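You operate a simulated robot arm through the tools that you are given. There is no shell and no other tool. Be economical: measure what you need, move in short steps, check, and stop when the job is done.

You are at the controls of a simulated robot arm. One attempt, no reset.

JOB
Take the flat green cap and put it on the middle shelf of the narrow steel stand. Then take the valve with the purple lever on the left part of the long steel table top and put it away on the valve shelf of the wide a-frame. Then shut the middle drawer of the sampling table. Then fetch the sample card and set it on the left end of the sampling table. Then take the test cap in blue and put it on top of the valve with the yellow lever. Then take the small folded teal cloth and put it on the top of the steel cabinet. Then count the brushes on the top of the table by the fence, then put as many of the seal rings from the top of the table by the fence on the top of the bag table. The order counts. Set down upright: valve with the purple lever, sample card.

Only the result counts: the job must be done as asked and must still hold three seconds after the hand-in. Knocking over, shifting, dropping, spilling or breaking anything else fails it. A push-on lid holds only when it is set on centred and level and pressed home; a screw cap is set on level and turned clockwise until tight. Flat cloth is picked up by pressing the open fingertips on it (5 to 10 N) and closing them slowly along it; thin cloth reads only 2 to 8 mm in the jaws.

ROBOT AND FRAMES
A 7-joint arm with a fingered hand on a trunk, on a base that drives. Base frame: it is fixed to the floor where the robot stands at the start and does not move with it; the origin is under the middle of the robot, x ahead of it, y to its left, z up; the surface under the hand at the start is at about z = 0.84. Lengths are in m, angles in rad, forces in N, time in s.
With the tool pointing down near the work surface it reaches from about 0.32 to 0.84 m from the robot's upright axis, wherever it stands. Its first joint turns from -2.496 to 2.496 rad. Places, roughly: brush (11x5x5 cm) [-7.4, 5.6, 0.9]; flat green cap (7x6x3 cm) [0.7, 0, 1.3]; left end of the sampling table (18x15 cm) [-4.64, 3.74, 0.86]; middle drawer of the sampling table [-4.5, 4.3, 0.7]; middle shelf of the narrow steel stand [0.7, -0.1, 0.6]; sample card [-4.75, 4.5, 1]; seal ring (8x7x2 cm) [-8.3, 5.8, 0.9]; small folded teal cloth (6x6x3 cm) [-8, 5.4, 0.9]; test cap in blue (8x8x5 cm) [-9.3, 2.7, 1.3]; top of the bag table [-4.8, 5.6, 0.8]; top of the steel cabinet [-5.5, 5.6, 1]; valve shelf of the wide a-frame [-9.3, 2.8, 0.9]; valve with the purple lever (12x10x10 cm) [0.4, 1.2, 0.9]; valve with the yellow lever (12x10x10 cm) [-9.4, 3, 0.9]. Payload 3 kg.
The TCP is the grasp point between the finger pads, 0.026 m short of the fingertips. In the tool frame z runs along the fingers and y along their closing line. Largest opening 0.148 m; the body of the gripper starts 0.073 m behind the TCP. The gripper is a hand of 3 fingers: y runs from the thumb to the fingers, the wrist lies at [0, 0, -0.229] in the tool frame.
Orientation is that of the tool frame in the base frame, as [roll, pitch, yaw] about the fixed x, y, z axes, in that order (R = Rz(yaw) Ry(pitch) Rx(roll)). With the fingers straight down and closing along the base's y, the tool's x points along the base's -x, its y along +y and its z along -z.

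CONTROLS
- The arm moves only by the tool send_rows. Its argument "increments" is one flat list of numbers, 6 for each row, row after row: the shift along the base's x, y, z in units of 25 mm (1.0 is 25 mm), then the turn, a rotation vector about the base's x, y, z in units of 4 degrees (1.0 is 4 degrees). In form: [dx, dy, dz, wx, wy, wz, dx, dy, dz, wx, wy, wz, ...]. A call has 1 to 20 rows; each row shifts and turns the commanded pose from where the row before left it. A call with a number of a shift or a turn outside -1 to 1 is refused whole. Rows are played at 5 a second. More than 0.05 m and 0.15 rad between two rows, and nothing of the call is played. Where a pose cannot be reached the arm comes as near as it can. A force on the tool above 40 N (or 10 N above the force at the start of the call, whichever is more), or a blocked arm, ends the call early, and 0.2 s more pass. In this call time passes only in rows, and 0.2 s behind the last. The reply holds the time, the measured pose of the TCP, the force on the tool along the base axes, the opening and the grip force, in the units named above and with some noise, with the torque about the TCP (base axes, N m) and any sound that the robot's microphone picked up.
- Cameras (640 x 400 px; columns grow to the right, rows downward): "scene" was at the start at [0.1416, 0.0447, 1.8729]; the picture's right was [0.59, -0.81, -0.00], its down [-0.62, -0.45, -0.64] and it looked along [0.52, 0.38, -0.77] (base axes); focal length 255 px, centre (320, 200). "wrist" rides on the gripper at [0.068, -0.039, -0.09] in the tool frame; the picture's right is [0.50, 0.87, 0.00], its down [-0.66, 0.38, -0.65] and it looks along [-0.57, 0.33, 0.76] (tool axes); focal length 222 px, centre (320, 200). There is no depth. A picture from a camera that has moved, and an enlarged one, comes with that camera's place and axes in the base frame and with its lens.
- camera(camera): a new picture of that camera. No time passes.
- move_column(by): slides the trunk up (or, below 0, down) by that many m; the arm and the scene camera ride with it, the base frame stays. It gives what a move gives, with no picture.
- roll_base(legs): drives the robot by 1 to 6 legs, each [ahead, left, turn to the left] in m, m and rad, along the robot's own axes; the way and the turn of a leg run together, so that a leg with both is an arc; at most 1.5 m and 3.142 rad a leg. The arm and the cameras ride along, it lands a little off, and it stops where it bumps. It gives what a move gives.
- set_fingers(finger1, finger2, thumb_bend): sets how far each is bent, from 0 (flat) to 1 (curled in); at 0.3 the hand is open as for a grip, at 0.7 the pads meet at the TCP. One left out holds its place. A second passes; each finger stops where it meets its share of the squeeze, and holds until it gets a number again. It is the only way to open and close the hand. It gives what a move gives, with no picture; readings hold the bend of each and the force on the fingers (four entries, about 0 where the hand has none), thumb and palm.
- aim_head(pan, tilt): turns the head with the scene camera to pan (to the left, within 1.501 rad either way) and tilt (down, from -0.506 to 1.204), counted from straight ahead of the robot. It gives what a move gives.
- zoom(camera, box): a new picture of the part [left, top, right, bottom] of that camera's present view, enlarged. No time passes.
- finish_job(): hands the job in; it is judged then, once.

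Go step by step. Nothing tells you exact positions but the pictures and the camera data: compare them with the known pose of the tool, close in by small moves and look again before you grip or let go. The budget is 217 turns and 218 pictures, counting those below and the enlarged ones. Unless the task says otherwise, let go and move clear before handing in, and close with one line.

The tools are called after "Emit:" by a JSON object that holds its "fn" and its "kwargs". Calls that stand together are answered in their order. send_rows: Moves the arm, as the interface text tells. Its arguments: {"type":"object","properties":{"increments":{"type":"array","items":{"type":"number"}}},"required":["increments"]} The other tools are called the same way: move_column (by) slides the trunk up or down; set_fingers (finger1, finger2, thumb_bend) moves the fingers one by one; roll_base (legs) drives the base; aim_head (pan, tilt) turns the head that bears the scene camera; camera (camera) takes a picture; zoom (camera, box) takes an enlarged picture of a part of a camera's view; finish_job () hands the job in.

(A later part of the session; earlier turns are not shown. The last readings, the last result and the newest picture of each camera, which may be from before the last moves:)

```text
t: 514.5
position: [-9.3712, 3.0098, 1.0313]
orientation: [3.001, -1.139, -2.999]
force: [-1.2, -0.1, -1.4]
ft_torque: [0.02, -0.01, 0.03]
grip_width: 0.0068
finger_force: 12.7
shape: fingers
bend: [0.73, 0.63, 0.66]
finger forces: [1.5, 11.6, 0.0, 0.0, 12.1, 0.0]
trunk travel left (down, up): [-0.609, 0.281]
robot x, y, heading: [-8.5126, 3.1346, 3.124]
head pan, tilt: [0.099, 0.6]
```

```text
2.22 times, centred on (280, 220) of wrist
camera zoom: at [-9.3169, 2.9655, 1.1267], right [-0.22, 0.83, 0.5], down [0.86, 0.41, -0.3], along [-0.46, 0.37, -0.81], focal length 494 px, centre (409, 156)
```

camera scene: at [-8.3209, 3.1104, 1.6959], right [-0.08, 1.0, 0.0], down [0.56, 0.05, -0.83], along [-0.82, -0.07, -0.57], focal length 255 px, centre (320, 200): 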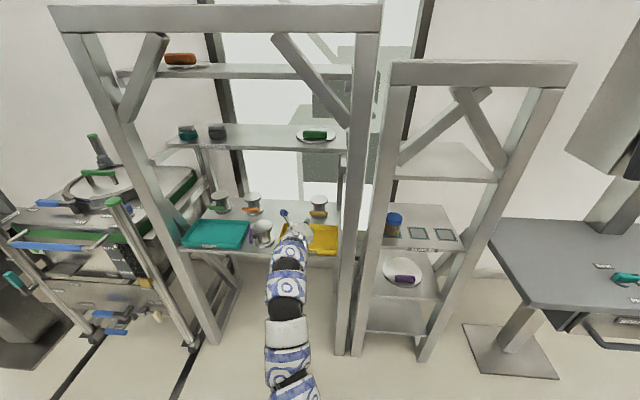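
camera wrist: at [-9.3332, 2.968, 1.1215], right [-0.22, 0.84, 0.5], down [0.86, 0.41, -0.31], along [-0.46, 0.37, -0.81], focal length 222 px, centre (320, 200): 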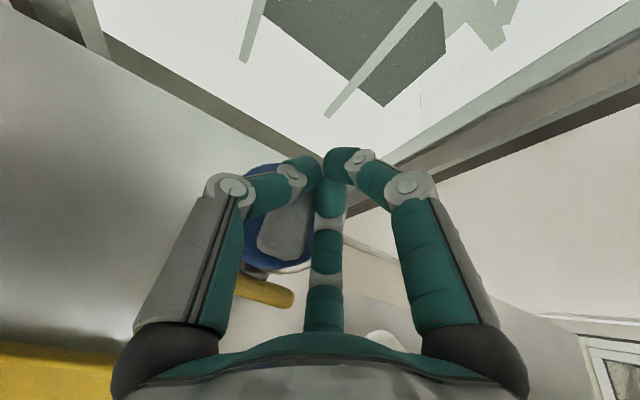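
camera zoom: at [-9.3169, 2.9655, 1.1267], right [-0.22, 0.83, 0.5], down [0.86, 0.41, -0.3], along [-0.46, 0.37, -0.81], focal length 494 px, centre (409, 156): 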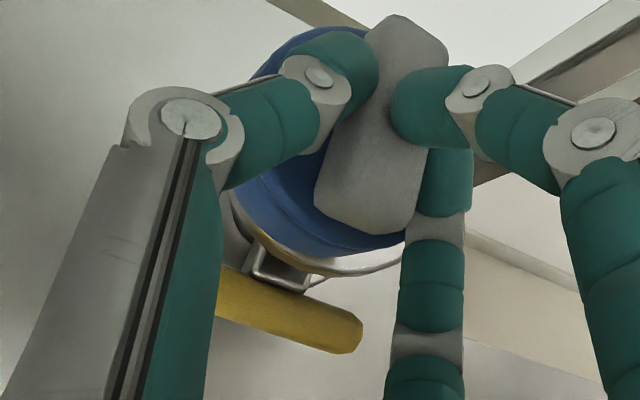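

The cap is again held, nearly concentric. I'll shift 5 mm in +y, lower to light contact, and release in balanced small steps so no finger pushes it.

Emit:
{"fn": "send_rows", "kwargs": {"increments": [-0.08, 0.2, 0, 0, 0, 0, 0, 0, -0.2, 0, 0, 0, 0, 0, -0.15, 0, 0, 0]}}

Emit:
{"fn": "set_fingers", "kwargs": {"finger1": 0.62, "finger2": 0.67, "thumb_bend": 0.69}}

Emit:
{"fn": "set_fingers", "kwargs": {"finger1": 0.58, "finger2": 0.63, "thumb_bend": 0.655}}

Emit:
{"fn": "set_fingers", "kwargs": {"finger1": 0.55, "finger2": 0.6, "thumb_bend": 0.6}}

Emit:
{"fn": "send_rows", "kwargs": {"increments": [0, 0, 0.15, 0, 0, 0, 0, 0, 0.2, 0, 0, 0, 0, 0, 0.4, 0, 0, 0, 0, 0, 0.5, 0, 0, 0]}}

Emit:
{"fn": "zoom", "kwargs": {"camera": "wrist", "box": [200, 130, 360, 310]}}

```text
t: 515.3
position: [-9.3735, 3.015, 1.0228]
orientation: [3.001, -1.14, -2.999]
force: [-0.1, 0.4, 0.4]
ft_torque: [0.05, 0.02, 0.02]
grip_width: 0.0065
finger_force: 13.4
shape: fingers
bend: [0.73, 0.63, 0.66]
finger forces: [3.2, 11.2, 0.0, 0.0, 12.3, 0.0]
trunk travel left (down, up): [-0.609, 0.281]
robot x, y, heading: [-8.5147, 3.1356, 3.119]
head pan, tilt: [0.099, 0.6]
```

```text
t: 516.3
position: [-9.3747, 3.0148, 1.0219]
orientation: [3.001, -1.137, -3.001]
force: [-0.7, 0.6, 2.7]
ft_torque: [0.07, 0.01, -0.02]
grip_width: 0.0206
finger_force: 6.8
shape: fingers
bend: [0.62, 0.64, 0.65]
finger forces: [0.1, 6.8, 0.0, 0.0, 7.2, 0.0]
trunk travel left (down, up): [-0.609, 0.281]
robot x, y, heading: [-8.515, 3.1291, 3.123]
head pan, tilt: [0.099, 0.6]
```

```text
t: 517.3
position: [-9.374, 3.0162, 1.0222]
orientation: [3.002, -1.137, -3.0]
force: [0.2, 0.4, 3.0]
ft_torque: [0.11, -0.02, -0.01]
grip_width: 0.0303
finger_force: 4.9
shape: fingers
bend: [0.57, 0.64, 0.63]
finger forces: [0.0, 6.3, 0.0, 0.0, 3.3, 0.0]
trunk travel left (down, up): [-0.609, 0.281]
robot x, y, heading: [-8.5131, 3.1302, 3.124]
head pan, tilt: [0.099, 0.6]
```

```text
t: 518.3
position: [-9.374, 3.0155, 1.023]
orientation: [3.001, -1.14, -3.0]
force: [-0.1, 2.0, 6.6]
ft_torque: [0.12, -0.02, -0.03]
grip_width: 0.0375
finger_force: 3.5
shape: fingers
bend: [0.55, 0.64, 0.6]
finger forces: [0.0, 7.0, 0.0, 0.0, 0.3, 0.0]
trunk travel left (down, up): [-0.609, 0.281]
robot x, y, heading: [-8.5155, 3.1323, 3.123]
head pan, tilt: [0.099, 0.6]
```

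```text
t: 519.3
position: [-9.375, 3.0135, 1.0525]
orientation: [3.003, -1.137, -2.998]
force: [0.6, 0.1, 0.6]
ft_torque: [0.03, 0.02, -0.02]
grip_width: 0.0377
finger_force: 0.0
shape: fingers
bend: [0.55, 0.6, 0.6]
finger forces: [0.0, 0.0, 0.0, 0.0, 0.0, 0.1]
trunk travel left (down, up): [-0.609, 0.281]
robot x, y, heading: [-8.518, 3.133, 3.118]
head pan, tilt: [0.099, 0.6]
```

```text
2.22 times, centred on (280, 220) of wrist
camera zoom: at [-9.32, 2.9696, 1.1487], right [-0.22, 0.83, 0.5], down [0.86, 0.41, -0.3], along [-0.46, 0.37, -0.81], focal length 494 px, centre (409, 156)
```

zoom: 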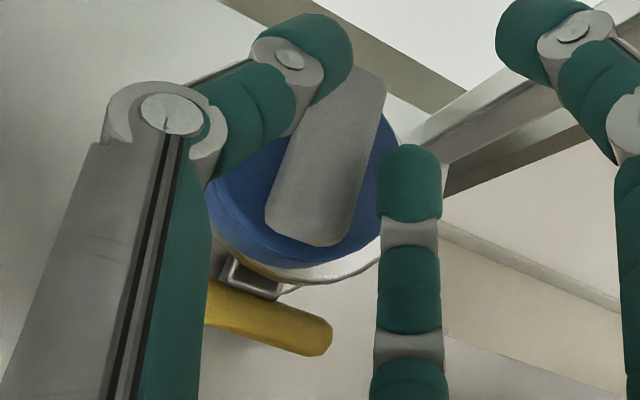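

Emit:
{"fn": "roll_base", "kwargs": {"legs": [[-0.3, 0, 0]]}}

Emit:
{"fn": "zoom", "kwargs": {"camera": "scene", "box": [285, 165, 345, 215]}}

```text
t: 521.3
position: [-9.0776, 3.0119, 1.0534]
orientation: [3.003, -1.139, -3.006]
force: [-0.8, 0.4, 0.4]
ft_torque: [0.01, 0.01, -0.01]
grip_width: 0.0376
finger_force: 0.0
shape: fingers
bend: [0.55, 0.6, 0.6]
finger forces: [0.1, 0.1, 0.1, 0.0, 0.0, 0.1]
trunk travel left (down, up): [-0.609, 0.281]
robot x, y, heading: [-8.2161, 3.128, 3.117]
head pan, tilt: [0.099, 0.6]
```

```text
8.00 times, centred on (315, 190) of scene
camera zoom: at [-8.3851, 3.1217, 1.696], right [-0.08, 1.0, 0.0], down [0.56, 0.04, -0.83], along [-0.82, -0.06, -0.56], focal length 2040 px, centre (360, 280)
```

zoom: 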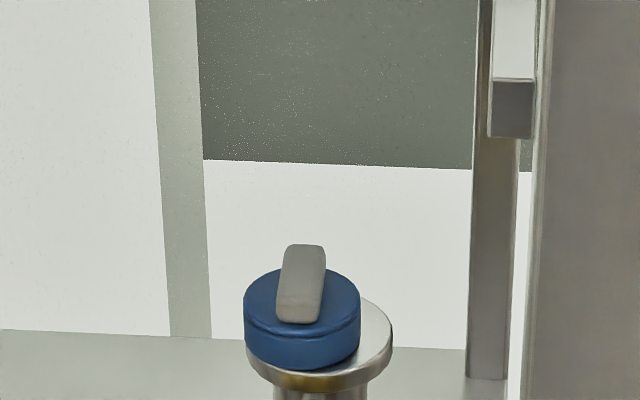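

Still about 10 mm toward -y and 7 mm too deep. I'll repeat the re-grip with a measured correction.

Emit:
{"fn": "set_fingers", "kwargs": {"finger1": 0.6, "finger2": 0.6, "thumb_bend": 0.52}}

Emit:
{"fn": "roll_base", "kwargs": {"legs": [[0.3, 0, 0]]}}

```text
t: 522.3
position: [-9.0778, 3.0118, 1.0529]
orientation: [3.001, -1.137, -3.004]
force: [-0.4, 0.1, 0.4]
ft_torque: [0.03, -0.01, -0.01]
grip_width: 0.043
finger_force: 0.0
shape: fingers
bend: [0.6, 0.6, 0.52]
finger forces: [0.0, 0.0, 0.1, 0.0, 0.0, 0.0]
trunk travel left (down, up): [-0.609, 0.281]
robot x, y, heading: [-8.213, 3.1302, 3.121]
head pan, tilt: [0.099, 0.6]
```

```text
t: 524.4
position: [-9.3824, 3.0144, 1.0531]
orientation: [3.001, -1.139, -2.999]
force: [0.5, 0.1, 0.0]
ft_torque: [-0.02, -0.01, 0.0]
grip_width: 0.043
finger_force: 0.0
shape: fingers
bend: [0.6, 0.6, 0.52]
finger forces: [0.0, 0.1, 0.0, 0.1, 0.0, 0.0]
trunk travel left (down, up): [-0.609, 0.281]
robot x, y, heading: [-8.5215, 3.1342, 3.122]
head pan, tilt: [0.099, 0.6]
```

Emit:
{"fn": "send_rows", "kwargs": {"increments": [0.39, 0.05, 0, 0, 0, 0, 0, 0, -0.4, 0, 0, 0, 0, 0, -0.4, 0, 0, 0, 0, 0, -0.35, 0, 0, 0]}}

Emit:
{"fn": "zoom", "kwargs": {"camera": "wrist", "box": [200, 130, 360, 310]}}

```text
t: 525.4
position: [-9.3711, 3.0154, 1.0249]
orientation: [3.002, -1.139, -3.0]
force: [0.1, 0.1, 2.8]
ft_torque: [0.04, 0.0, 0.04]
grip_width: 0.0432
finger_force: 1.3
shape: fingers
bend: [0.6, 0.62, 0.52]
finger forces: [0.1, 3.0, 0.0, 0.0, 0.1, 0.1]
trunk travel left (down, up): [-0.609, 0.281]
robot x, y, heading: [-8.5176, 3.1367, 3.126]
head pan, tilt: [0.099, 0.6]
```

```text
2.22 times, centred on (280, 220) of wrist
camera zoom: at [-9.3164, 2.9711, 1.1215], right [-0.22, 0.84, 0.5], down [0.86, 0.41, -0.3], along [-0.46, 0.37, -0.81], focal length 494 px, centre (409, 156)
```

zoom: 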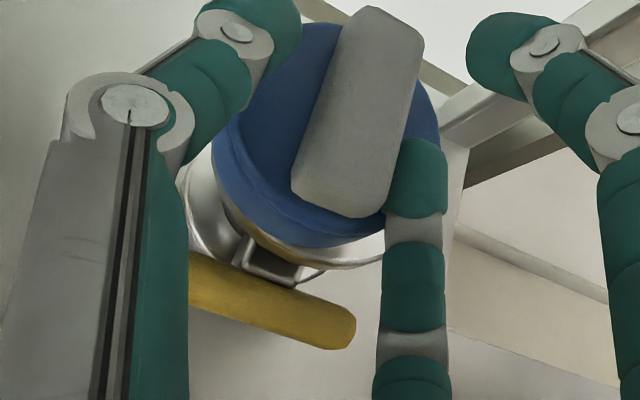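

Emit:
{"fn": "set_fingers", "kwargs": {"finger1": 0.64, "finger2": 0.66, "thumb_bend": 0.64}}

Emit:
{"fn": "set_fingers", "kwargs": {"finger1": 0.74, "finger2": 0.74, "thumb_bend": 0.74}}

Emit:
{"fn": "send_rows", "kwargs": {"increments": [0, 0, 0.15, 0, 0, 0, 0.19, 0.2, 0.1, 0, 0, 0, 0, 0.2, 0, 0, 0, 0, 0, 0, -0.15, 0, 0, 0, 0, 0, -0.12, 0, 0, 0]}}

Emit:
{"fn": "set_fingers", "kwargs": {"finger1": 0.62, "finger2": 0.67, "thumb_bend": 0.69}}

Emit:
{"fn": "set_fingers", "kwargs": {"finger1": 0.55, "finger2": 0.63, "thumb_bend": 0.65}}

Emit:
{"fn": "set_fingers", "kwargs": {"finger1": 0.55, "finger2": 0.59, "thumb_bend": 0.59}}

Emit:
{"fn": "send_rows", "kwargs": {"increments": [0, 0, 0.15, 0, 0, 0, 0, 0, 0.2, 0, 0, 0, 0, 0, 0.4, 0, 0, 0, 0, 0, 0.5, 0, 0, 0]}}

Emit:
{"fn": "roll_base", "kwargs": {"legs": [[-0.36, 0, 0]]}}

Emit:
{"fn": "zoom", "kwargs": {"camera": "scene", "box": [285, 175, 345, 225]}}

```text
t: 526.4
position: [-9.371, 3.0152, 1.0248]
orientation: [3.002, -1.139, -2.999]
force: [-0.8, -0.7, 0.6]
ft_torque: [0.03, -0.02, 0.0]
grip_width: 0.0226
finger_force: 3.5
shape: fingers
bend: [0.64, 0.64, 0.61]
finger forces: [0.0, 3.6, 0.0, 0.1, 3.2, 0.1]
trunk travel left (down, up): [-0.609, 0.281]
robot x, y, heading: [-8.5202, 3.1325, 3.122]
head pan, tilt: [0.099, 0.6]
```

```text
t: 527.4
position: [-9.3709, 3.0153, 1.0245]
orientation: [3.003, -1.137, -2.999]
force: [-0.3, 0.2, -0.2]
ft_torque: [-0.04, 0.03, 0.02]
grip_width: 0.0048
finger_force: 10.5
shape: fingers
bend: [0.74, 0.64, 0.67]
finger forces: [0.0, 11.3, 0.0, 0.1, 10.3, 0.0]
trunk travel left (down, up): [-0.609, 0.281]
robot x, y, heading: [-8.5182, 3.1324, 3.12]
head pan, tilt: [0.099, 0.6]
```

```text
t: 528.6
position: [-9.3664, 3.0264, 1.0254]
orientation: [3.002, -1.14, -3.001]
force: [-1.7, 1.8, 7.3]
ft_torque: [-0.18, 0.21, -0.07]
grip_width: 0.0
finger_force: 15.7
shape: fingers
bend: [0.74, 0.63, 0.69]
finger forces: [0.0, 10.1, 0.0, 0.1, 20.5, 0.1]
trunk travel left (down, up): [-0.609, 0.281]
robot x, y, heading: [-8.5189, 3.1285, 3.126]
head pan, tilt: [0.099, 0.6]
```

```text
t: 529.6
position: [-9.3668, 3.0261, 1.0252]
orientation: [3.004, -1.141, -3.001]
force: [-0.5, 2.2, 9.9]
ft_torque: [-0.05, 0.19, -0.05]
grip_width: 0.0159
finger_force: 10.2
shape: fingers
bend: [0.62, 0.64, 0.68]
finger forces: [0.0, 5.7, 0.0, 0.0, 14.0, 0.1]
trunk travel left (down, up): [-0.609, 0.281]
robot x, y, heading: [-8.5208, 3.1321, 3.125]
head pan, tilt: [0.099, 0.6]
```

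```text
t: 530.6
position: [-9.3659, 3.0263, 1.0251]
orientation: [3.002, -1.139, -3.001]
force: [-0.5, 3.8, 11.1]
ft_torque: [-0.03, 0.21, -0.05]
grip_width: 0.029
finger_force: 7.6
shape: fingers
bend: [0.55, 0.63, 0.66]
finger forces: [0.1, 3.6, 0.0, 0.1, 11.5, 0.0]
trunk travel left (down, up): [-0.609, 0.281]
robot x, y, heading: [-8.5203, 3.1375, 3.122]
head pan, tilt: [0.099, 0.6]
```

```text
t: 531.6
position: [-9.367, 3.028, 1.0252]
orientation: [3.004, -1.139, -3.003]
force: [-0.7, 3.7, 17.8]
ft_torque: [-0.08, 0.2, -0.06]
grip_width: 0.0313
finger_force: 8.2
shape: fingers
bend: [0.55, 0.61, 0.63]
finger forces: [0.0, 3.7, 0.0, 0.0, 12.9, 0.0]
trunk travel left (down, up): [-0.609, 0.281]
robot x, y, heading: [-8.5189, 3.133, 3.118]
head pan, tilt: [0.099, 0.6]
```

```text
t: 532.6
position: [-9.3656, 3.0249, 1.0559]
orientation: [3.004, -1.137, -3.002]
force: [-0.3, -0.1, -0.2]
ft_torque: [0.0, 0.04, -0.02]
grip_width: 0.0388
finger_force: 0.0
shape: fingers
bend: [0.55, 0.59, 0.59]
finger forces: [0.0, 0.0, 0.0, 0.0, 0.0, 0.0]
trunk travel left (down, up): [-0.609, 0.281]
robot x, y, heading: [-8.5218, 3.1335, 3.124]
head pan, tilt: [0.099, 0.6]
```

```text
t: 534.9
position: [-9.0088, 3.0175, 1.0555]
orientation: [3.001, -1.139, -2.999]
force: [0.3, -0.4, 0.1]
ft_torque: [-0.04, -0.01, -0.01]
grip_width: 0.039
finger_force: 0.1
shape: fingers
bend: [0.55, 0.59, 0.59]
finger forces: [0.0, 0.1, 0.1, 0.0, 0.0, 0.0]
trunk travel left (down, up): [-0.609, 0.281]
robot x, y, heading: [-8.1623, 3.1306, 3.125]
head pan, tilt: [0.099, 0.6]
```

```text
8.00 times, centred on (315, 200) of scene
camera zoom: at [-8.3328, 3.1207, 1.6959], right [-0.08, 1.0, 0.0], down [0.56, 0.05, -0.83], along [-0.82, -0.07, -0.56], focal length 2040 px, centre (360, 200)
```

zoom: 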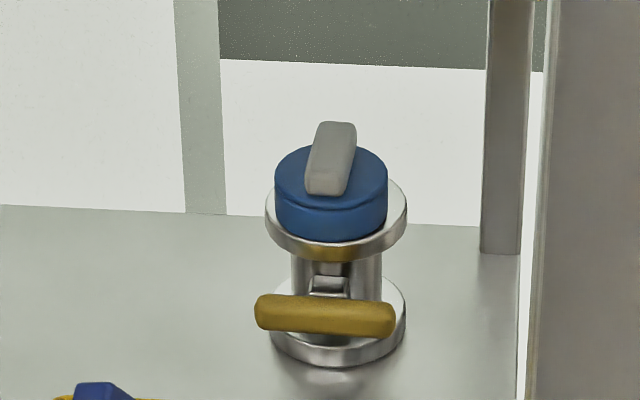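

The cap now sits centred on the yellow-lever valve. Next the teal cloth: I'll raise, retract the hand, and leave via the lane to the table by the fence.

Emit:
{"fn": "move_column", "kwargs": {"by": 0.28}}

Emit:
{"fn": "send_rows", "kwargs": {"increments": [0.8, 0, 0, 0, 0, 0, 0.8, 0, 0, 0, 0, 0, 0.8, 0, 0, 0, 0, 0, 0.8, 0, 0, 0, 0, 0, 0.8, 0, 0, 0, 0, 0, 0.8, 0, 0, 0, 0, 0, 0.8, 0, 0, 0, 0, 0]}}

```text
t: 537.7
position: [-9.0087, 3.0164, 1.3361]
orientation: [3.002, -1.137, -2.999]
force: [0.2, -0.7, -0.6]
ft_torque: [-0.03, -0.01, 0.02]
grip_width: 0.0385
finger_force: 0.1
shape: fingers
bend: [0.55, 0.59, 0.59]
finger forces: [0.0, 0.0, 0.1, 0.1, 0.0, 0.1]
trunk travel left (down, up): [-0.889, 0.001]
robot x, y, heading: [-8.1635, 3.1281, 3.122]
head pan, tilt: [0.099, 0.6]
```

```text
t: 539.3
position: [-8.8698, 3.0167, 1.3367]
orientation: [2.999, -1.138, -2.995]
force: [-0.6, -0.5, 0.4]
ft_torque: [0.02, 0.02, 0.01]
grip_width: 0.0389
finger_force: 0.1
shape: fingers
bend: [0.55, 0.59, 0.59]
finger forces: [0.0, 0.0, 0.0, 0.0, 0.0, 0.0]
trunk travel left (down, up): [-0.889, 0.001]
robot x, y, heading: [-8.1671, 3.13, 3.125]
head pan, tilt: [0.099, 0.6]
```

Emit:
{"fn": "roll_base", "kwargs": {"legs": [[0, 0, -1.555], [0.8, 0, 0], [0.75, 0, 0]]}}

Emit:
{"fn": "aim_head", "kwargs": {"pan": 0.0, "tilt": 0.75}}

Emit:
{"fn": "camera", "kwargs": {"camera": "scene"}}

```text
t: 551.0
position: [-8.2656, 5.376, 1.335]
orientation: [3.003, -1.139, 1.726]
force: [0.9, 0.6, -0.1]
ft_torque: [-0.01, 0.03, 0.0]
grip_width: 0.0388
finger_force: 0.1
shape: fingers
bend: [0.55, 0.59, 0.59]
finger forces: [0.1, 0.0, 0.1, 0.1, 0.0, 0.1]
trunk travel left (down, up): [-0.889, 0.001]
robot x, y, heading: [-8.1461, 4.6719, 1.569]
head pan, tilt: [0.099, 0.6]
```

```text
t: 551.7
position: [-8.2658, 5.3756, 1.3354]
orientation: [3.001, -1.138, 1.723]
force: [0.1, -0.3, 0.0]
ft_torque: [0.0, 0.03, 0.03]
grip_width: 0.0391
finger_force: 0.0
shape: fingers
bend: [0.55, 0.59, 0.59]
finger forces: [0.0, 0.0, 0.0, 0.1, 0.0, 0.0]
trunk travel left (down, up): [-0.889, 0.001]
robot x, y, heading: [-8.1489, 4.673, 1.566]
head pan, tilt: [0.0, 0.75]
```

```text
42 pictures are left
camera scene: at [-8.1484, 4.8332, 1.9631], right [1.0, -0.01, 0.0], down [0.0, -0.68, -0.73], along [0.0, 0.73, -0.68], focal length 255 px, centre (320, 200)
```

scene: 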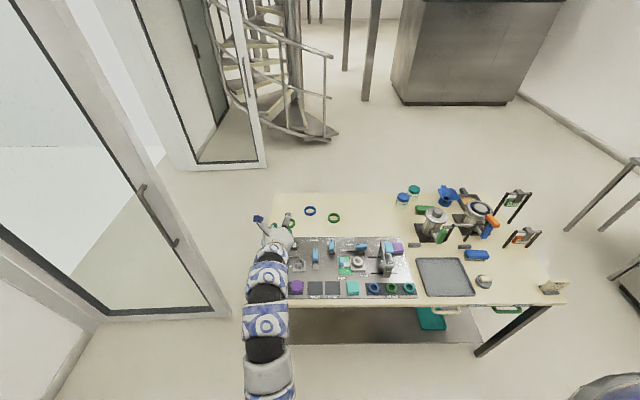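

Emit:
{"fn": "zoom", "kwargs": {"camera": "scene", "box": [270, 190, 430, 300]}}

Emit:
{"fn": "zoom", "kwargs": {"camera": "scene", "box": [390, 175, 570, 300]}}

```text
3.64 times, centred on (350, 245) of scene
camera zoom: at [-8.1484, 4.8332, 1.9631], right [1.0, -0.01, 0.0], down [0.0, -0.68, -0.73], along [0.0, 0.73, -0.68], focal length 927 px, centre (211, 36)
```

zoom: 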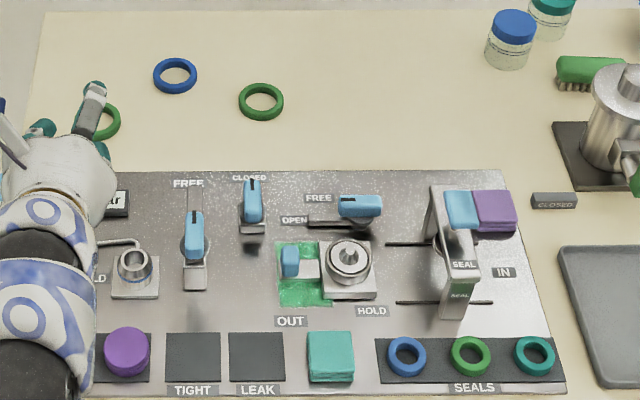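

```text
3.20 times, centred on (480, 238) of scene
camera zoom: at [-8.1484, 4.8332, 1.9631], right [1.0, -0.01, 0.0], down [0.0, -0.68, -0.73], along [0.0, 0.73, -0.68], focal length 816 px, centre (-192, 80)
```

zoom: 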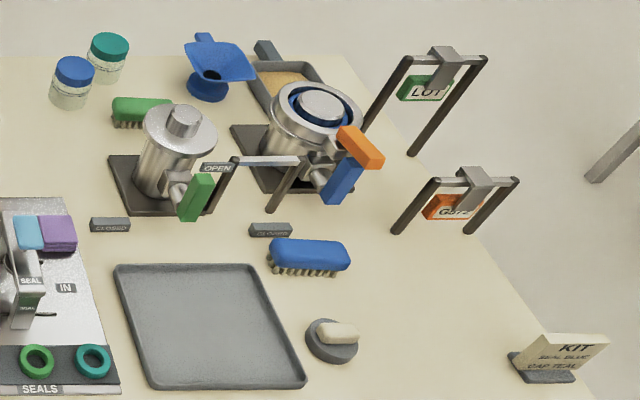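

I count two brushes so far (green and blue); three loose seal rings lie at the back, and the teal folded cloth is at (-8.0, 5.394). I'll sidestep, make the hand vertical and lower over the cloth.

Emit:
{"fn": "roll_base", "kwargs": {"legs": [[-0.05, -0.26, 0]]}}

Emit:
{"fn": "send_rows", "kwargs": {"increments": [0, 0.3, 0, -1, 0, 0, 0, 0.3, 0, -1, 0, 0, 0, 0.3, 0, -1, 0, 0, 0, 0.3, 0, -1, 0, 0, 0, 0.3, 0, -1, 0, 0, 0, 0.3, 0, -1, 0, 0, 0, 0.3, 0, -1, 0, 0, 0, 0.3, 0, -1, 0, 0, 0, 0.3, 0, -1, 0, 0, 0, 0.3, 0, -1, 0, 0, 0, 0, 0, -1, 0, 0, 0, 0, 0, -1, 0, 0, 0, 0, 0, -1, 0, 0, 0, 0, 0, -1, 0, 0, 0, 0, 0, -1, 0, 0, 0, 0, 0, -1, 0, 0]}}

Emit:
{"fn": "move_column", "kwargs": {"by": -0.27}}

Emit:
{"fn": "camera", "kwargs": {"camera": "wrist"}}

```text
t: 553.6
position: [-8.0058, 5.3242, 1.3361]
orientation: [3.004, -1.138, 1.728]
force: [0.7, -0.3, 0.3]
ft_torque: [0.0, 0.05, 0.01]
grip_width: 0.0388
finger_force: 0.1
shape: fingers
bend: [0.55, 0.59, 0.59]
finger forces: [0.0, 0.0, 0.0, 0.0, 0.0, 0.0]
trunk travel left (down, up): [-0.889, 0.001]
robot x, y, heading: [-7.8906, 4.6224, 1.57]
head pan, tilt: [0.0, 0.75]
```

```text
t: 557.0
position: [-7.9971, 5.4158, 1.3212]
orientation: [-3.138, -0.024, 1.636]
force: [0.1, 0.0, 0.2]
ft_torque: [0.0, 0.02, 0.0]
grip_width: 0.039
finger_force: 0.0
shape: fingers
bend: [0.55, 0.59, 0.59]
finger forces: [0.0, 0.1, 0.0, 0.1, 0.0, 0.1]
out of reach, approached as far as the arm can: row 13, 14
trunk travel left (down, up): [-0.889, 0.001]
robot x, y, heading: [-7.8884, 4.6218, 1.568]
head pan, tilt: [0.0, 0.75]
```

```text
t: 559.8
position: [-7.9988, 5.4152, 1.0515]
orientation: [-3.138, -0.026, 1.638]
force: [0.6, -0.8, 0.3]
ft_torque: [-0.03, -0.01, 0.04]
grip_width: 0.0389
finger_force: 0.1
shape: fingers
bend: [0.55, 0.59, 0.59]
finger forces: [0.1, 0.1, 0.1, 0.0, 0.0, 0.0]
trunk travel left (down, up): [-0.619, 0.271]
robot x, y, heading: [-7.8883, 4.6196, 1.569]
head pan, tilt: [0.0, 0.75]
```

```text
39 pictures are left
camera wrist: at [-8.0422, 5.4768, 1.1437], right [0.83, 0.56, 0.01], down [0.42, -0.65, 0.64], along [0.36, -0.52, -0.77], focal length 222 px, centre (320, 200)
```

wrist: 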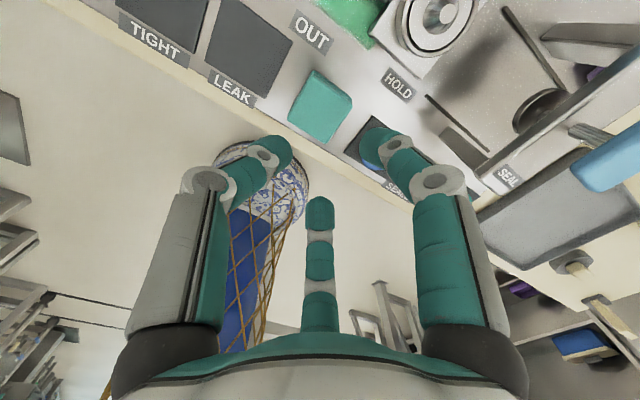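

The cloth is directly below at about (-8.0, 5.42). Opening the digits to straddle it and descending.

Emit:
{"fn": "set_fingers", "kwargs": {"finger1": 0.44, "finger2": 0.44, "thumb_bend": 0.44}}

Emit:
{"fn": "send_rows", "kwargs": {"increments": [0, 0.1, -0.8, 0, 0, 0, 0, 0.1, -0.8, 0, 0, 0, 0, 0, -0.8, 0, 0, 0, 0, 0, -0.8, 0, 0, 0, 0, 0, -0.8, 0, 0, 0]}}

Emit:
{"fn": "camera", "kwargs": {"camera": "wrist"}}

```text
t: 560.8
position: [-7.9987, 5.4146, 1.0523]
orientation: [-3.139, -0.027, 1.637]
force: [0.5, -0.4, -0.1]
ft_torque: [0.03, 0.01, 0.01]
grip_width: 0.0816
finger_force: 0.1
shape: fingers
bend: [0.44, 0.44, 0.44]
finger forces: [0.1, 0.0, 0.0, 0.0, 0.1, 0.0]
trunk travel left (down, up): [-0.619, 0.271]
robot x, y, heading: [-7.8868, 4.6196, 1.571]
head pan, tilt: [0.0, 0.75]
```

```text
t: 562.0
position: [-7.9969, 5.4208, 0.9509]
orientation: [3.141, -0.027, 1.638]
force: [0.3, 0.6, -0.5]
ft_torque: [0.0, -0.02, 0.0]
grip_width: 0.0813
finger_force: 0.1
shape: fingers
bend: [0.44, 0.44, 0.44]
finger forces: [0.1, 0.0, 0.0, 0.0, 0.0, 0.0]
trunk travel left (down, up): [-0.619, 0.271]
robot x, y, heading: [-7.8887, 4.6233, 1.567]
head pan, tilt: [0.0, 0.75]
```

```text
38 pictures are left
camera wrist: at [-8.0397, 5.4827, 1.0425], right [0.83, 0.56, 0.01], down [0.42, -0.65, 0.64], along [0.36, -0.52, -0.77], focal length 222 px, centre (320, 200)
```

wrist: 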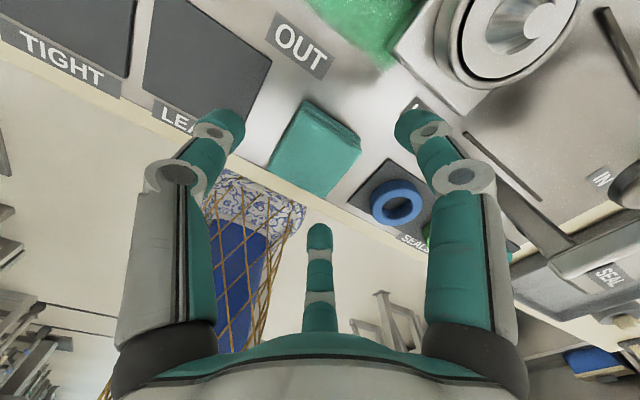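

Emit:
{"fn": "send_rows", "kwargs": {"increments": [-0.12, 0, -0.5, 0, 0, 0, 0, 0, -0.5, 0, 0, 0, 0, 0, -0.4, 0, 0, 0, 0, 0, -0.2, 0, 0, 0]}}

Emit:
{"fn": "set_fingers", "kwargs": {"finger1": 0.54, "finger2": 0.54, "thumb_bend": 0.54}}

Emit:
{"fn": "set_fingers", "kwargs": {"finger1": 0.66, "finger2": 0.66, "thumb_bend": 0.66}}

Emit:
{"fn": "camera", "kwargs": {"camera": "wrist"}}

```text
t: 563.0
position: [-8.0007, 5.4207, 0.9118]
orientation: [-3.14, -0.026, 1.636]
force: [-0.4, 0.0, 0.3]
ft_torque: [-0.02, -0.06, 0.04]
grip_width: 0.0813
finger_force: 0.2
shape: fingers
bend: [0.44, 0.44, 0.44]
finger forces: [0.0, 0.1, 0.0, 0.1, 0.0, 0.0]
trunk travel left (down, up): [-0.619, 0.271]
robot x, y, heading: [-7.8876, 4.62, 1.57]
head pan, tilt: [0.0, 0.75]
```

```text
t: 564.0
position: [-8.0028, 5.4212, 0.9116]
orientation: [-3.14, -0.026, 1.638]
force: [-0.3, 0.0, 0.5]
ft_torque: [0.0, 0.01, 0.02]
grip_width: 0.0524
finger_force: 1.7
shape: fingers
bend: [0.52, 0.52, 0.54]
finger forces: [2.2, 2.0, 0.0, 0.1, 0.0, 0.1]
trunk travel left (down, up): [-0.619, 0.271]
robot x, y, heading: [-7.8876, 4.615, 1.568]
head pan, tilt: [0.0, 0.75]
```

```text
t: 565.0
position: [-8.0016, 5.4214, 0.9104]
orientation: [-3.141, -0.026, 1.639]
force: [-0.8, 0.7, 0.4]
ft_torque: [-0.1, -0.07, 0.06]
grip_width: 0.0354
finger_force: 11.6
shape: fingers
bend: [0.56, 0.5, 0.61]
finger forces: [7.4, 8.0, 0.0, 0.0, 7.7, 0.0]
trunk travel left (down, up): [-0.619, 0.271]
robot x, y, heading: [-7.8867, 4.6201, 1.572]
head pan, tilt: [0.0, 0.75]
```

```text
37 pictures are left
camera wrist: at [-8.0447, 5.4826, 1.0035], right [0.83, 0.56, 0.01], down [0.42, -0.65, 0.64], along [0.36, -0.52, -0.77], focal length 222 px, centre (320, 200)
```

wrist: 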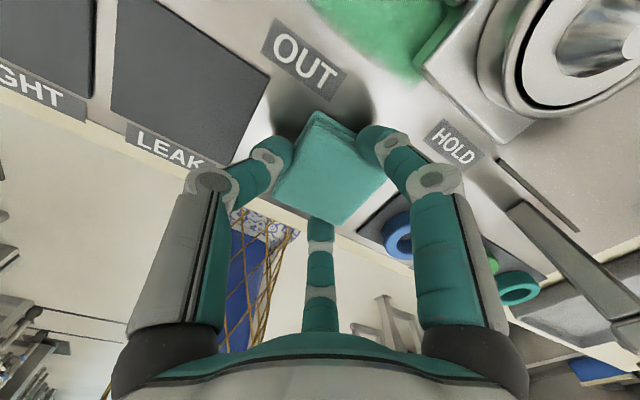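

The cloth is gripped on three sides. Lifting.

Emit:
{"fn": "send_rows", "kwargs": {"increments": [0, 0, 0.3, 0, 0, 0, 0, 0, 0.6, 0, 0, 0, 0, 0, 0.8, 0, 0, 0, 0, 0, 0.8, 0, 0, 0, 0, 0, 0.8, 0, 0, 0, 0, 0, 0.8, 0, 0, 0]}}

Emit:
{"fn": "camera", "kwargs": {"camera": "wrist"}}

```text
t: 566.4
position: [-8.0031, 5.4201, 1.0139]
orientation: [-3.14, -0.025, 1.638]
force: [-0.9, 0.2, -2.2]
ft_torque: [-0.09, 0.03, 0.0]
grip_width: 0.035
finger_force: 11.2
shape: fingers
bend: [0.56, 0.5, 0.62]
finger forces: [7.4, 8.1, 0.0, 0.0, 7.1, 0.0]
trunk travel left (down, up): [-0.619, 0.271]
robot x, y, heading: [-7.8869, 4.6205, 1.568]
head pan, tilt: [0.0, 0.75]
```

```text
36 pictures are left
camera wrist: at [-8.0461, 5.4824, 1.1047], right [0.83, 0.56, 0.01], down [0.42, -0.64, 0.64], along [0.36, -0.52, -0.77], focal length 222 px, centre (320, 200)
```

wrist: 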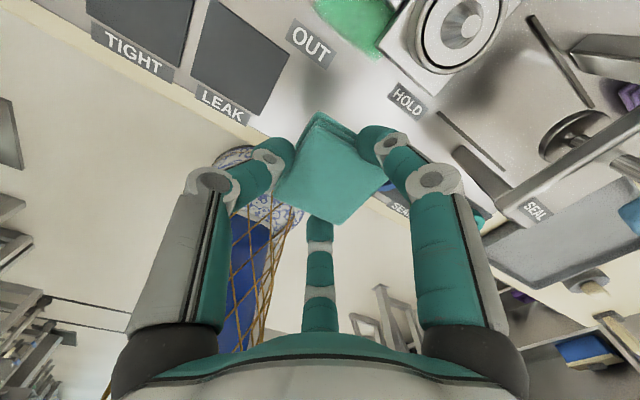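

Cloth in hand. I'll raise the trunk and drive along the corridor to the steel cabinet side.

Emit:
{"fn": "move_column", "kwargs": {"by": 0.27}}

Emit:
{"fn": "roll_base", "kwargs": {"legs": [[0.08, -0.75, 0], [0, -0.78, 0]]}}

Emit:
{"fn": "aim_head", "kwargs": {"pan": -0.9, "tilt": 0.6}}

Emit:
{"fn": "camera", "kwargs": {"camera": "scene"}}

```text
t: 569.1
position: [-8.0027, 5.4212, 1.2829]
orientation: [3.142, -0.028, 1.637]
force: [0.5, 0.4, 0.1]
ft_torque: [0.07, -0.04, 0.01]
grip_width: 0.0334
finger_force: 11.2
shape: fingers
bend: [0.56, 0.5, 0.62]
finger forces: [8.0, 8.0, 0.1, 0.1, 5.9, 0.0]
trunk travel left (down, up): [-0.889, 0.001]
robot x, y, heading: [-7.8891, 4.6239, 1.569]
head pan, tilt: [0.0, 0.75]
```

```text
t: 577.2
position: [-6.4196, 5.4861, 1.2832]
orientation: [-3.14, -0.025, 1.631]
force: [-0.2, 0.0, -0.4]
ft_torque: [-0.06, 0.05, -0.01]
grip_width: 0.03
finger_force: 9.0
shape: fingers
bend: [0.57, 0.5, 0.64]
finger forces: [7.3, 7.4, 0.0, 0.1, 4.1, 0.1]
trunk travel left (down, up): [-0.889, 0.001]
robot x, y, heading: [-6.313, 4.6802, 1.564]
head pan, tilt: [0.0, 0.75]
```

```text
t: 578.4
position: [-6.4207, 5.4848, 1.2832]
orientation: [-3.139, -0.026, 1.63]
force: [-1.3, 0.2, -1.5]
ft_torque: [-0.1, 0.09, -0.02]
grip_width: 0.0291
finger_force: 9.4
shape: fingers
bend: [0.57, 0.5, 0.64]
finger forces: [7.3, 7.3, 0.0, 0.0, 3.7, 0.0]
trunk travel left (down, up): [-0.889, 0.001]
robot x, y, heading: [-6.3148, 4.6808, 1.56]
head pan, tilt: [-0.901, 0.6]
```

```text
35 pictures are left
camera scene: at [-6.2412, 4.8178, 1.9758], right [0.61, -0.79, 0.0], down [-0.45, -0.35, -0.82], along [0.65, 0.51, -0.57], focal length 255 px, centre (320, 200)
```

scene: 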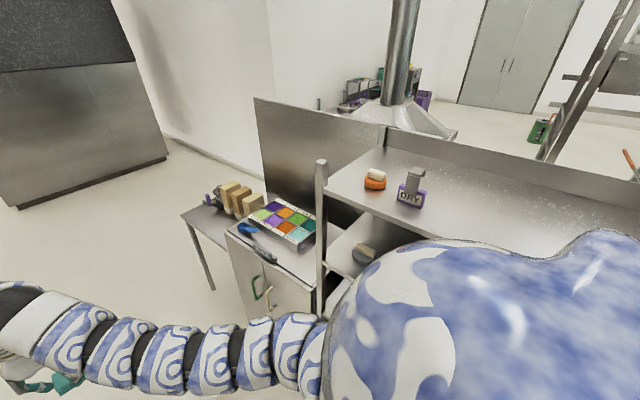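

Emit:
{"fn": "set_fingers", "kwargs": {"thumb_bend": 0.7}}

Emit:
{"fn": "zoom", "kwargs": {"camera": "scene", "box": [180, 150, 380, 310]}}

```text
t: 579.4
position: [-6.4204, 5.4856, 1.2822]
orientation: [-3.141, -0.026, 1.629]
force: [-0.1, 0.2, -0.5]
ft_torque: [-0.03, 0.04, 0.0]
grip_width: 0.0272
finger_force: 10.7
shape: fingers
bend: [0.56, 0.52, 0.67]
finger forces: [8.8, 6.9, 0.1, 0.0, 5.4, 0.1]
trunk travel left (down, up): [-0.889, 0.001]
robot x, y, heading: [-6.3103, 4.6843, 1.567]
head pan, tilt: [-0.901, 0.6]
```

```text
2.50 times, centred on (280, 230) of scene
camera zoom: at [-6.2412, 4.8177, 1.9759], right [0.61, -0.79, 0.0], down [-0.45, -0.35, -0.82], along [0.65, 0.51, -0.57], focal length 638 px, centre (420, 125)
```

zoom: 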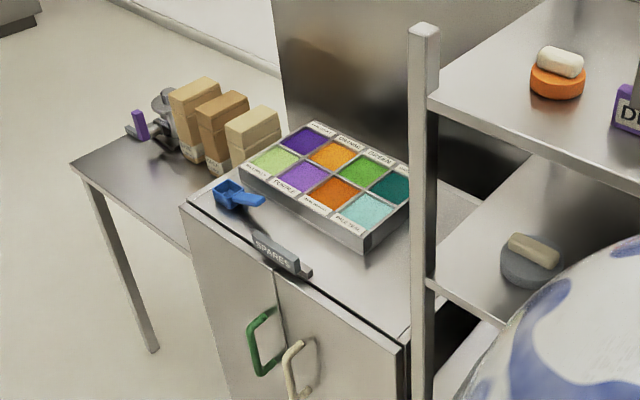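

The steel cabinet's top has a free spot at about (-5.63, 5.42), right of the colour tray; a rack post stands close on its right. I'll approach from the upper left so that the forearm stays clear.

Emit:
{"fn": "roll_base", "kwargs": {"legs": [[1.24, 0, 0], [0, 0, -2.367]]}}

Emit:
{"fn": "aim_head", "kwargs": {"pan": 0.1, "tilt": 0.8}}

Emit:
{"fn": "camera", "kwargs": {"camera": "scene"}}

Emit:
{"fn": "camera", "kwargs": {"camera": "wrist"}}

```text
t: 591.3
position: [-5.6576, 5.4397, 1.2822]
orientation: [-3.138, -0.026, -0.744]
force: [0.1, 0.3, 0.2]
ft_torque: [0.02, 0.0, 0.0]
grip_width: 0.0274
finger_force: 10.4
shape: fingers
bend: [0.56, 0.52, 0.67]
finger forces: [9.1, 6.6, 0.1, 0.0, 5.1, 0.0]
trunk travel left (down, up): [-0.889, 0.001]
robot x, y, heading: [-6.2915, 5.9393, -0.81]
head pan, tilt: [-0.901, 0.6]
```

```text
t: 592.6
position: [-5.6571, 5.4404, 1.2829]
orientation: [-3.139, -0.025, -0.744]
force: [-0.3, -0.3, -1.5]
ft_torque: [0.03, 0.01, -0.01]
grip_width: 0.0272
finger_force: 9.8
shape: fingers
bend: [0.56, 0.52, 0.67]
finger forces: [9.2, 6.6, 0.1, 0.1, 5.1, 0.0]
trunk travel left (down, up): [-0.889, 0.001]
robot x, y, heading: [-6.2929, 5.9407, -0.805]
head pan, tilt: [0.099, 0.799]
```

```text
33 pictures are left
camera scene: at [-6.1768, 5.8289, 1.959], right [-0.65, -0.76, 0.0], down [-0.54, 0.47, -0.7], along [0.53, -0.46, -0.72], focal length 255 px, centre (320, 200)
```

scene: 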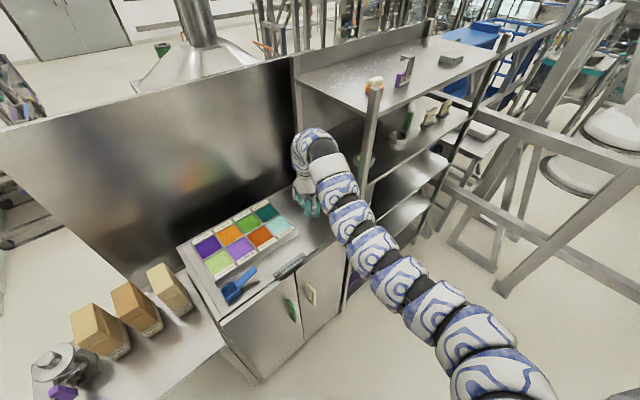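

```text
32 pictures are left
camera wrist: at [-5.5826, 5.4234, 1.3747], right [-0.22, -0.98, 0.01], down [-0.75, 0.18, 0.64], along [-0.62, 0.13, -0.77], focal length 222 px, centre (320, 200)
```

wrist: 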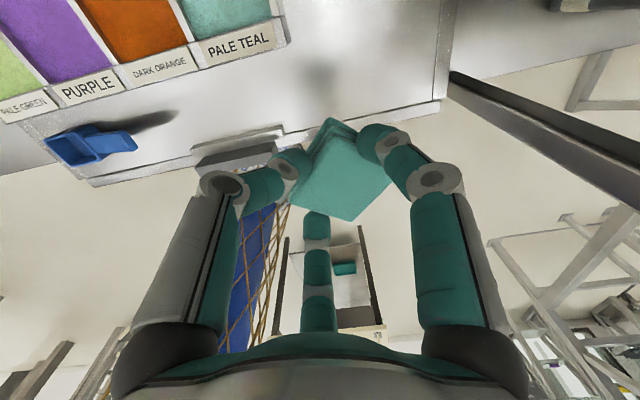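

The cloth hangs over the cabinet's free front-right area. I'll shift slightly right and lower to the top surface.

Emit:
{"fn": "send_rows", "kwargs": {"increments": [0.25, -0.6, -0.6, 0, 0, 0, 0.25, -0.6, -0.8, 0, 0, 0, 0, 0, -0.8, 0, 0, 0, 0, 0, -0.8, 0, 0, 0, 0, 0, -0.8, 0, 0, 0]}}

Emit:
{"fn": "move_column", "kwargs": {"by": -0.11}}

Emit:
{"fn": "camera", "kwargs": {"camera": "wrist"}}

```text
t: 593.8
position: [-5.6454, 5.4099, 1.1871]
orientation: [-3.139, -0.029, -0.745]
force: [-0.6, 0.3, -0.8]
ft_torque: [-0.01, -0.02, 0.0]
grip_width: 0.0275
finger_force: 10.7
shape: fingers
bend: [0.56, 0.52, 0.67]
finger forces: [9.1, 6.6, 0.0, 0.0, 4.8, 0.0]
trunk travel left (down, up): [-0.889, 0.001]
robot x, y, heading: [-6.296, 5.9392, -0.808]
head pan, tilt: [0.099, 0.799]
```

```text
t: 595.2
position: [-5.6443, 5.4097, 1.0796]
orientation: [-3.138, -0.029, -0.743]
force: [1.8, 1.1, 14.0]
ft_torque: [-0.09, 0.09, -0.02]
grip_width: 0.0249
finger_force: 12.2
shape: fingers
bend: [0.56, 0.52, 0.68]
finger forces: [9.1, 8.2, 0.0, 0.0, 5.2, 0.0]
trunk travel left (down, up): [-0.779, 0.111]
robot x, y, heading: [-6.292, 5.9361, -0.808]
head pan, tilt: [0.099, 0.799]
```

```text
31 pictures are left
camera wrist: at [-5.5708, 5.3939, 1.1715], right [-0.22, -0.98, 0.01], down [-0.75, 0.18, 0.63], along [-0.62, 0.13, -0.77], focal length 222 px, centre (320, 200)
```

wrist: 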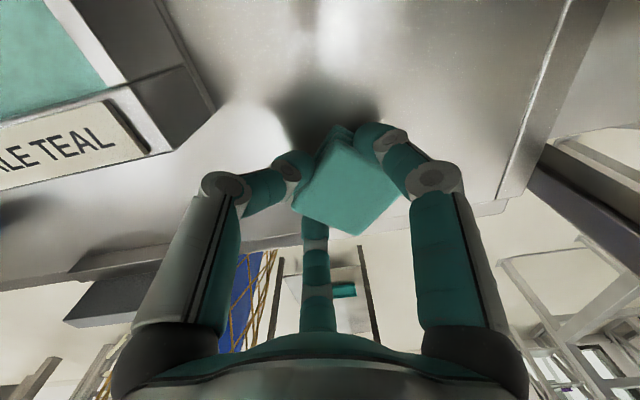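

The cloth rests on the cabinet top, well inside the edge. Releasing.

Emit:
{"fn": "set_fingers", "kwargs": {"finger1": 0.5, "finger2": 0.5, "thumb_bend": 0.5}}

Emit:
{"fn": "set_fingers", "kwargs": {"finger1": 0.42, "finger2": 0.42, "thumb_bend": 0.42}}

Emit:
{"fn": "move_column", "kwargs": {"by": 0.11}}

Emit:
{"fn": "camera", "kwargs": {"camera": "wrist"}}

```text
t: 596.2
position: [-5.6455, 5.411, 1.078]
orientation: [-3.138, -0.027, -0.746]
force: [-0.3, 0.1, -0.2]
ft_torque: [-0.04, -0.02, -0.03]
grip_width: 0.0615
finger_force: 0.1
shape: fingers
bend: [0.5, 0.5, 0.5]
finger forces: [0.1, 0.1, 0.0, 0.1, 0.0, 0.0]
trunk travel left (down, up): [-0.779, 0.111]
robot x, y, heading: [-6.293, 5.9401, -0.815]
head pan, tilt: [0.099, 0.799]
```

```text
t: 597.2
position: [-5.6454, 5.409, 1.0782]
orientation: [-3.139, -0.026, -0.744]
force: [-2.3, -2.1, -0.8]
ft_torque: [0.0, -0.02, 0.0]
grip_width: 0.0857
finger_force: 2.2
shape: fingers
bend: [0.42, 0.42, 0.43]
finger forces: [0.0, 0.1, 0.0, 0.0, 3.5, 0.1]
trunk travel left (down, up): [-0.779, 0.111]
robot x, y, heading: [-6.2933, 5.9393, -0.81]
head pan, tilt: [0.099, 0.799]
```

```text
t: 598.6
position: [-5.6453, 5.409, 1.1881]
orientation: [-3.138, -0.026, -0.744]
force: [0.6, -0.1, -0.5]
ft_torque: [0.02, -0.04, -0.03]
grip_width: 0.088
finger_force: 0.0
shape: fingers
bend: [0.42, 0.42, 0.42]
finger forces: [0.0, 0.1, 0.0, 0.0, 0.0, 0.0]
trunk travel left (down, up): [-0.889, 0.001]
robot x, y, heading: [-6.2877, 5.9363, -0.81]
head pan, tilt: [0.099, 0.799]
```

```text
30 pictures are left
camera wrist: at [-5.5706, 5.3931, 1.2796], right [-0.22, -0.98, 0.01], down [-0.75, 0.18, 0.64], along [-0.62, 0.13, -0.77], focal length 222 px, centre (320, 200)
```

wrist: 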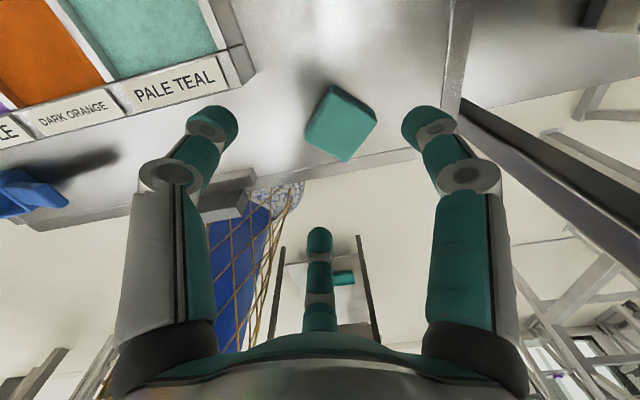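

The cloth is on the cabinet. Now to the far side of the fence table for the seal rings; I'll raise the hand and drive around.

Emit:
{"fn": "send_rows", "kwargs": {"increments": [0, 0, 0.8, 0, 0, 0, 0, 0, 0.8, 0, 0, 0, 0, 0, 0.8, 0, 0, 0, 0, 0, 0.8, 0, 0, 0, 0, 0, 0.8, 0, 0, 0]}}

Emit:
{"fn": "roll_base", "kwargs": {"legs": [[-0.3, 0, 0], [0, 0, -0.76], [-0.6, 0, 0], [0, -0.8, 0], [0, -0.78, 0]]}}

Emit:
{"fn": "aim_head", "kwargs": {"pan": 0.0, "tilt": 0.85}}

Emit:
{"fn": "camera", "kwargs": {"camera": "scene"}}

```text
t: 599.9
position: [-5.6455, 5.4089, 1.2879]
orientation: [-3.14, -0.026, -0.742]
force: [0.3, 0.2, 0.5]
ft_torque: [-0.04, 0.02, -0.01]
grip_width: 0.088
finger_force: 0.0
shape: fingers
bend: [0.42, 0.42, 0.42]
finger forces: [0.0, 0.1, 0.1, 0.1, 0.0, 0.0]
trunk travel left (down, up): [-0.889, 0.001]
robot x, y, heading: [-6.2931, 5.9414, -0.811]
head pan, tilt: [0.099, 0.799]
```

```text
t: 614.6
position: [-7.9842, 5.9378, 1.2885]
orientation: [-3.138, -0.025, -1.512]
force: [-0.9, -0.3, 0.7]
ft_torque: [-0.02, -0.03, 0.03]
grip_width: 0.0877
finger_force: 0.1
shape: fingers
bend: [0.42, 0.42, 0.42]
finger forces: [0.0, 0.1, 0.0, 0.0, 0.1, 0.0]
trunk travel left (down, up): [-0.889, 0.001]
robot x, y, heading: [-8.0863, 6.7735, -1.579]
head pan, tilt: [0.099, 0.799]
```

```text
t: 615.3
position: [-7.9851, 5.9379, 1.2882]
orientation: [-3.14, -0.026, -1.514]
force: [0.6, 0.6, -0.7]
ft_torque: [0.02, -0.01, 0.0]
grip_width: 0.0881
finger_force: 0.1
shape: fingers
bend: [0.42, 0.42, 0.42]
finger forces: [0.0, 0.0, 0.0, 0.0, 0.0, 0.1]
trunk travel left (down, up): [-0.889, 0.001]
robot x, y, heading: [-8.0811, 6.7733, -1.577]
head pan, tilt: [0.0, 0.85]
```

```text
29 pictures are left
camera scene: at [-8.0835, 6.6109, 1.955], right [-1.0, 0.01, 0.0], down [0.01, 0.75, -0.66], along [-0.01, -0.66, -0.75], focal length 255 px, centre (320, 200)
```

scene: 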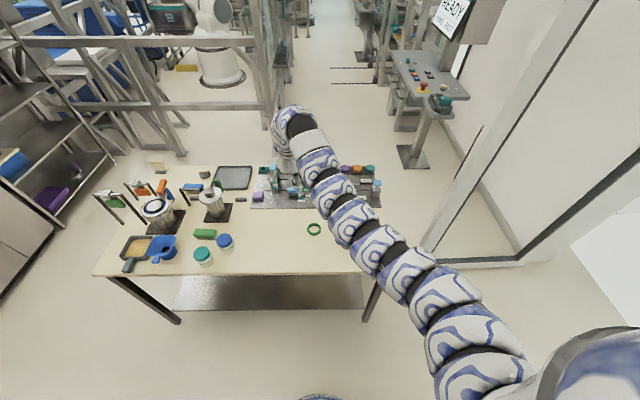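

Emit:
{"fn": "zoom", "kwargs": {"camera": "scene", "box": [90, 150, 260, 280]}}

Emit:
{"fn": "camera", "kwargs": {"camera": "wrist"}}

```text
3.08 times, centred on (175, 215) of scene
camera zoom: at [-8.0835, 6.6109, 1.955], right [-1.0, 0.01, 0.0], down [0.01, 0.75, -0.66], along [-0.01, -0.66, -0.75], focal length 785 px, centre (766, 154)
```

zoom: 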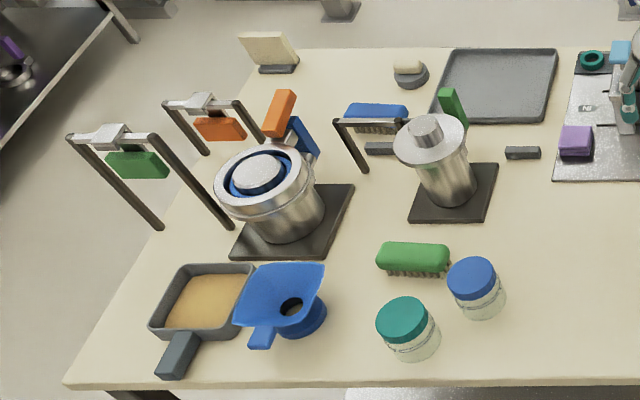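

```text
27 pictures are left
camera wrist: at [-7.9423, 5.8744, 1.3796], right [-0.84, -0.55, 0.01], down [-0.42, 0.65, 0.64], along [-0.36, 0.53, -0.77], focal length 222 px, centre (320, 200)
```

wrist: 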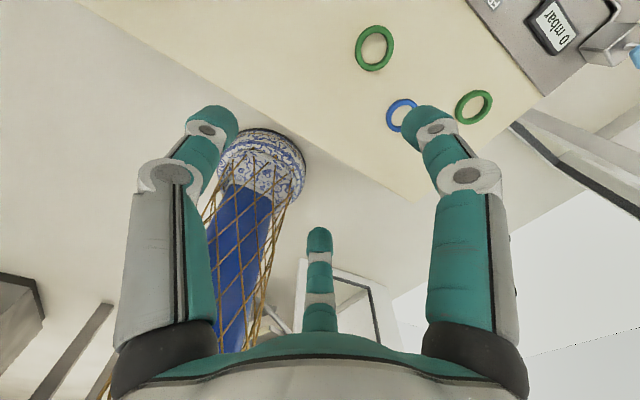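

Two brushes (blue and green) are confirmed, so two seal rings are needed. I'll take the green one at (-8.058, 5.854) first: align over it and lower.

Emit:
{"fn": "roll_base", "kwargs": {"legs": [[0.085, -0.073, 0]]}}

Emit:
{"fn": "move_column", "kwargs": {"by": -0.3}}

Emit:
{"fn": "camera", "kwargs": {"camera": "wrist"}}

```text
t: 616.5
position: [-8.0625, 5.8506, 1.2864]
orientation: [-3.139, -0.023, -1.512]
force: [0.6, 0.1, -0.2]
ft_torque: [0.03, -0.03, -0.02]
grip_width: 0.088
finger_force: 0.1
shape: fingers
bend: [0.42, 0.42, 0.42]
finger forces: [0.0, 0.1, 0.0, 0.1, 0.0, 0.0]
trunk travel left (down, up): [-0.889, 0.001]
robot x, y, heading: [-8.1579, 6.6851, -1.581]
head pan, tilt: [0.0, 0.85]
```

```text
t: 619.5
position: [-8.0607, 5.8517, 0.9875]
orientation: [-3.139, -0.026, -1.514]
force: [0.6, 0.1, 0.2]
ft_torque: [-0.03, 0.01, 0.0]
grip_width: 0.0879
finger_force: 0.1
shape: fingers
bend: [0.42, 0.42, 0.42]
finger forces: [0.0, 0.1, 0.1, 0.0, 0.1, 0.1]
trunk travel left (down, up): [-0.589, 0.301]
robot x, y, heading: [-8.1568, 6.6837, -1.582]
head pan, tilt: [0.0, 0.85]
```

```text
26 pictures are left
camera wrist: at [-8.0183, 5.7886, 1.0795], right [-0.84, -0.55, 0.01], down [-0.42, 0.65, 0.64], along [-0.36, 0.53, -0.77], focal length 222 px, centre (320, 200)
```

wrist: 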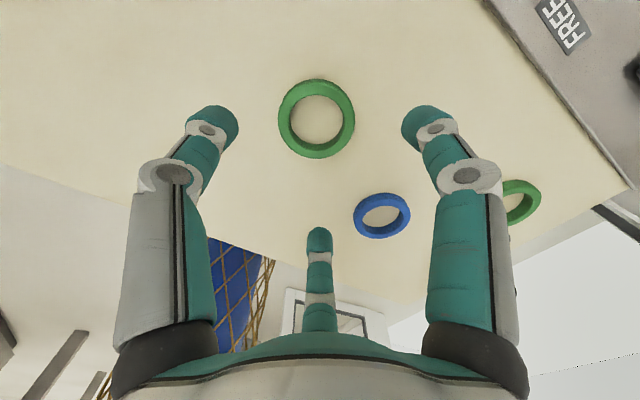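

Perfectly aligned. Descending.

Emit:
{"fn": "send_rows", "kwargs": {"increments": [0, 0, -0.8, 0, 0, 0, 0, 0, -0.8, 0, 0, 0, 0, 0, -0.8, 0, 0, 0, 0, 0, -0.6, 0, 0, 0, 0, 0, -0.3, 0, 0, 0, 0, 0, -0.2, 0, 0, 0, 0, 0, -0.2, 0, 0, 0]}}

```text
t: 621.1
position: [-8.0607, 5.8502, 0.8951]
orientation: [-3.14, -0.027, -1.514]
force: [0.3, -0.3, -0.5]
ft_torque: [0.0, 0.04, -0.03]
grip_width: 0.0878
finger_force: 0.0
shape: fingers
bend: [0.42, 0.42, 0.42]
finger forces: [0.0, 0.0, 0.0, 0.0, 0.0, 0.0]
trunk travel left (down, up): [-0.589, 0.301]
robot x, y, heading: [-8.1551, 6.6782, -1.582]
head pan, tilt: [0.0, 0.85]
```

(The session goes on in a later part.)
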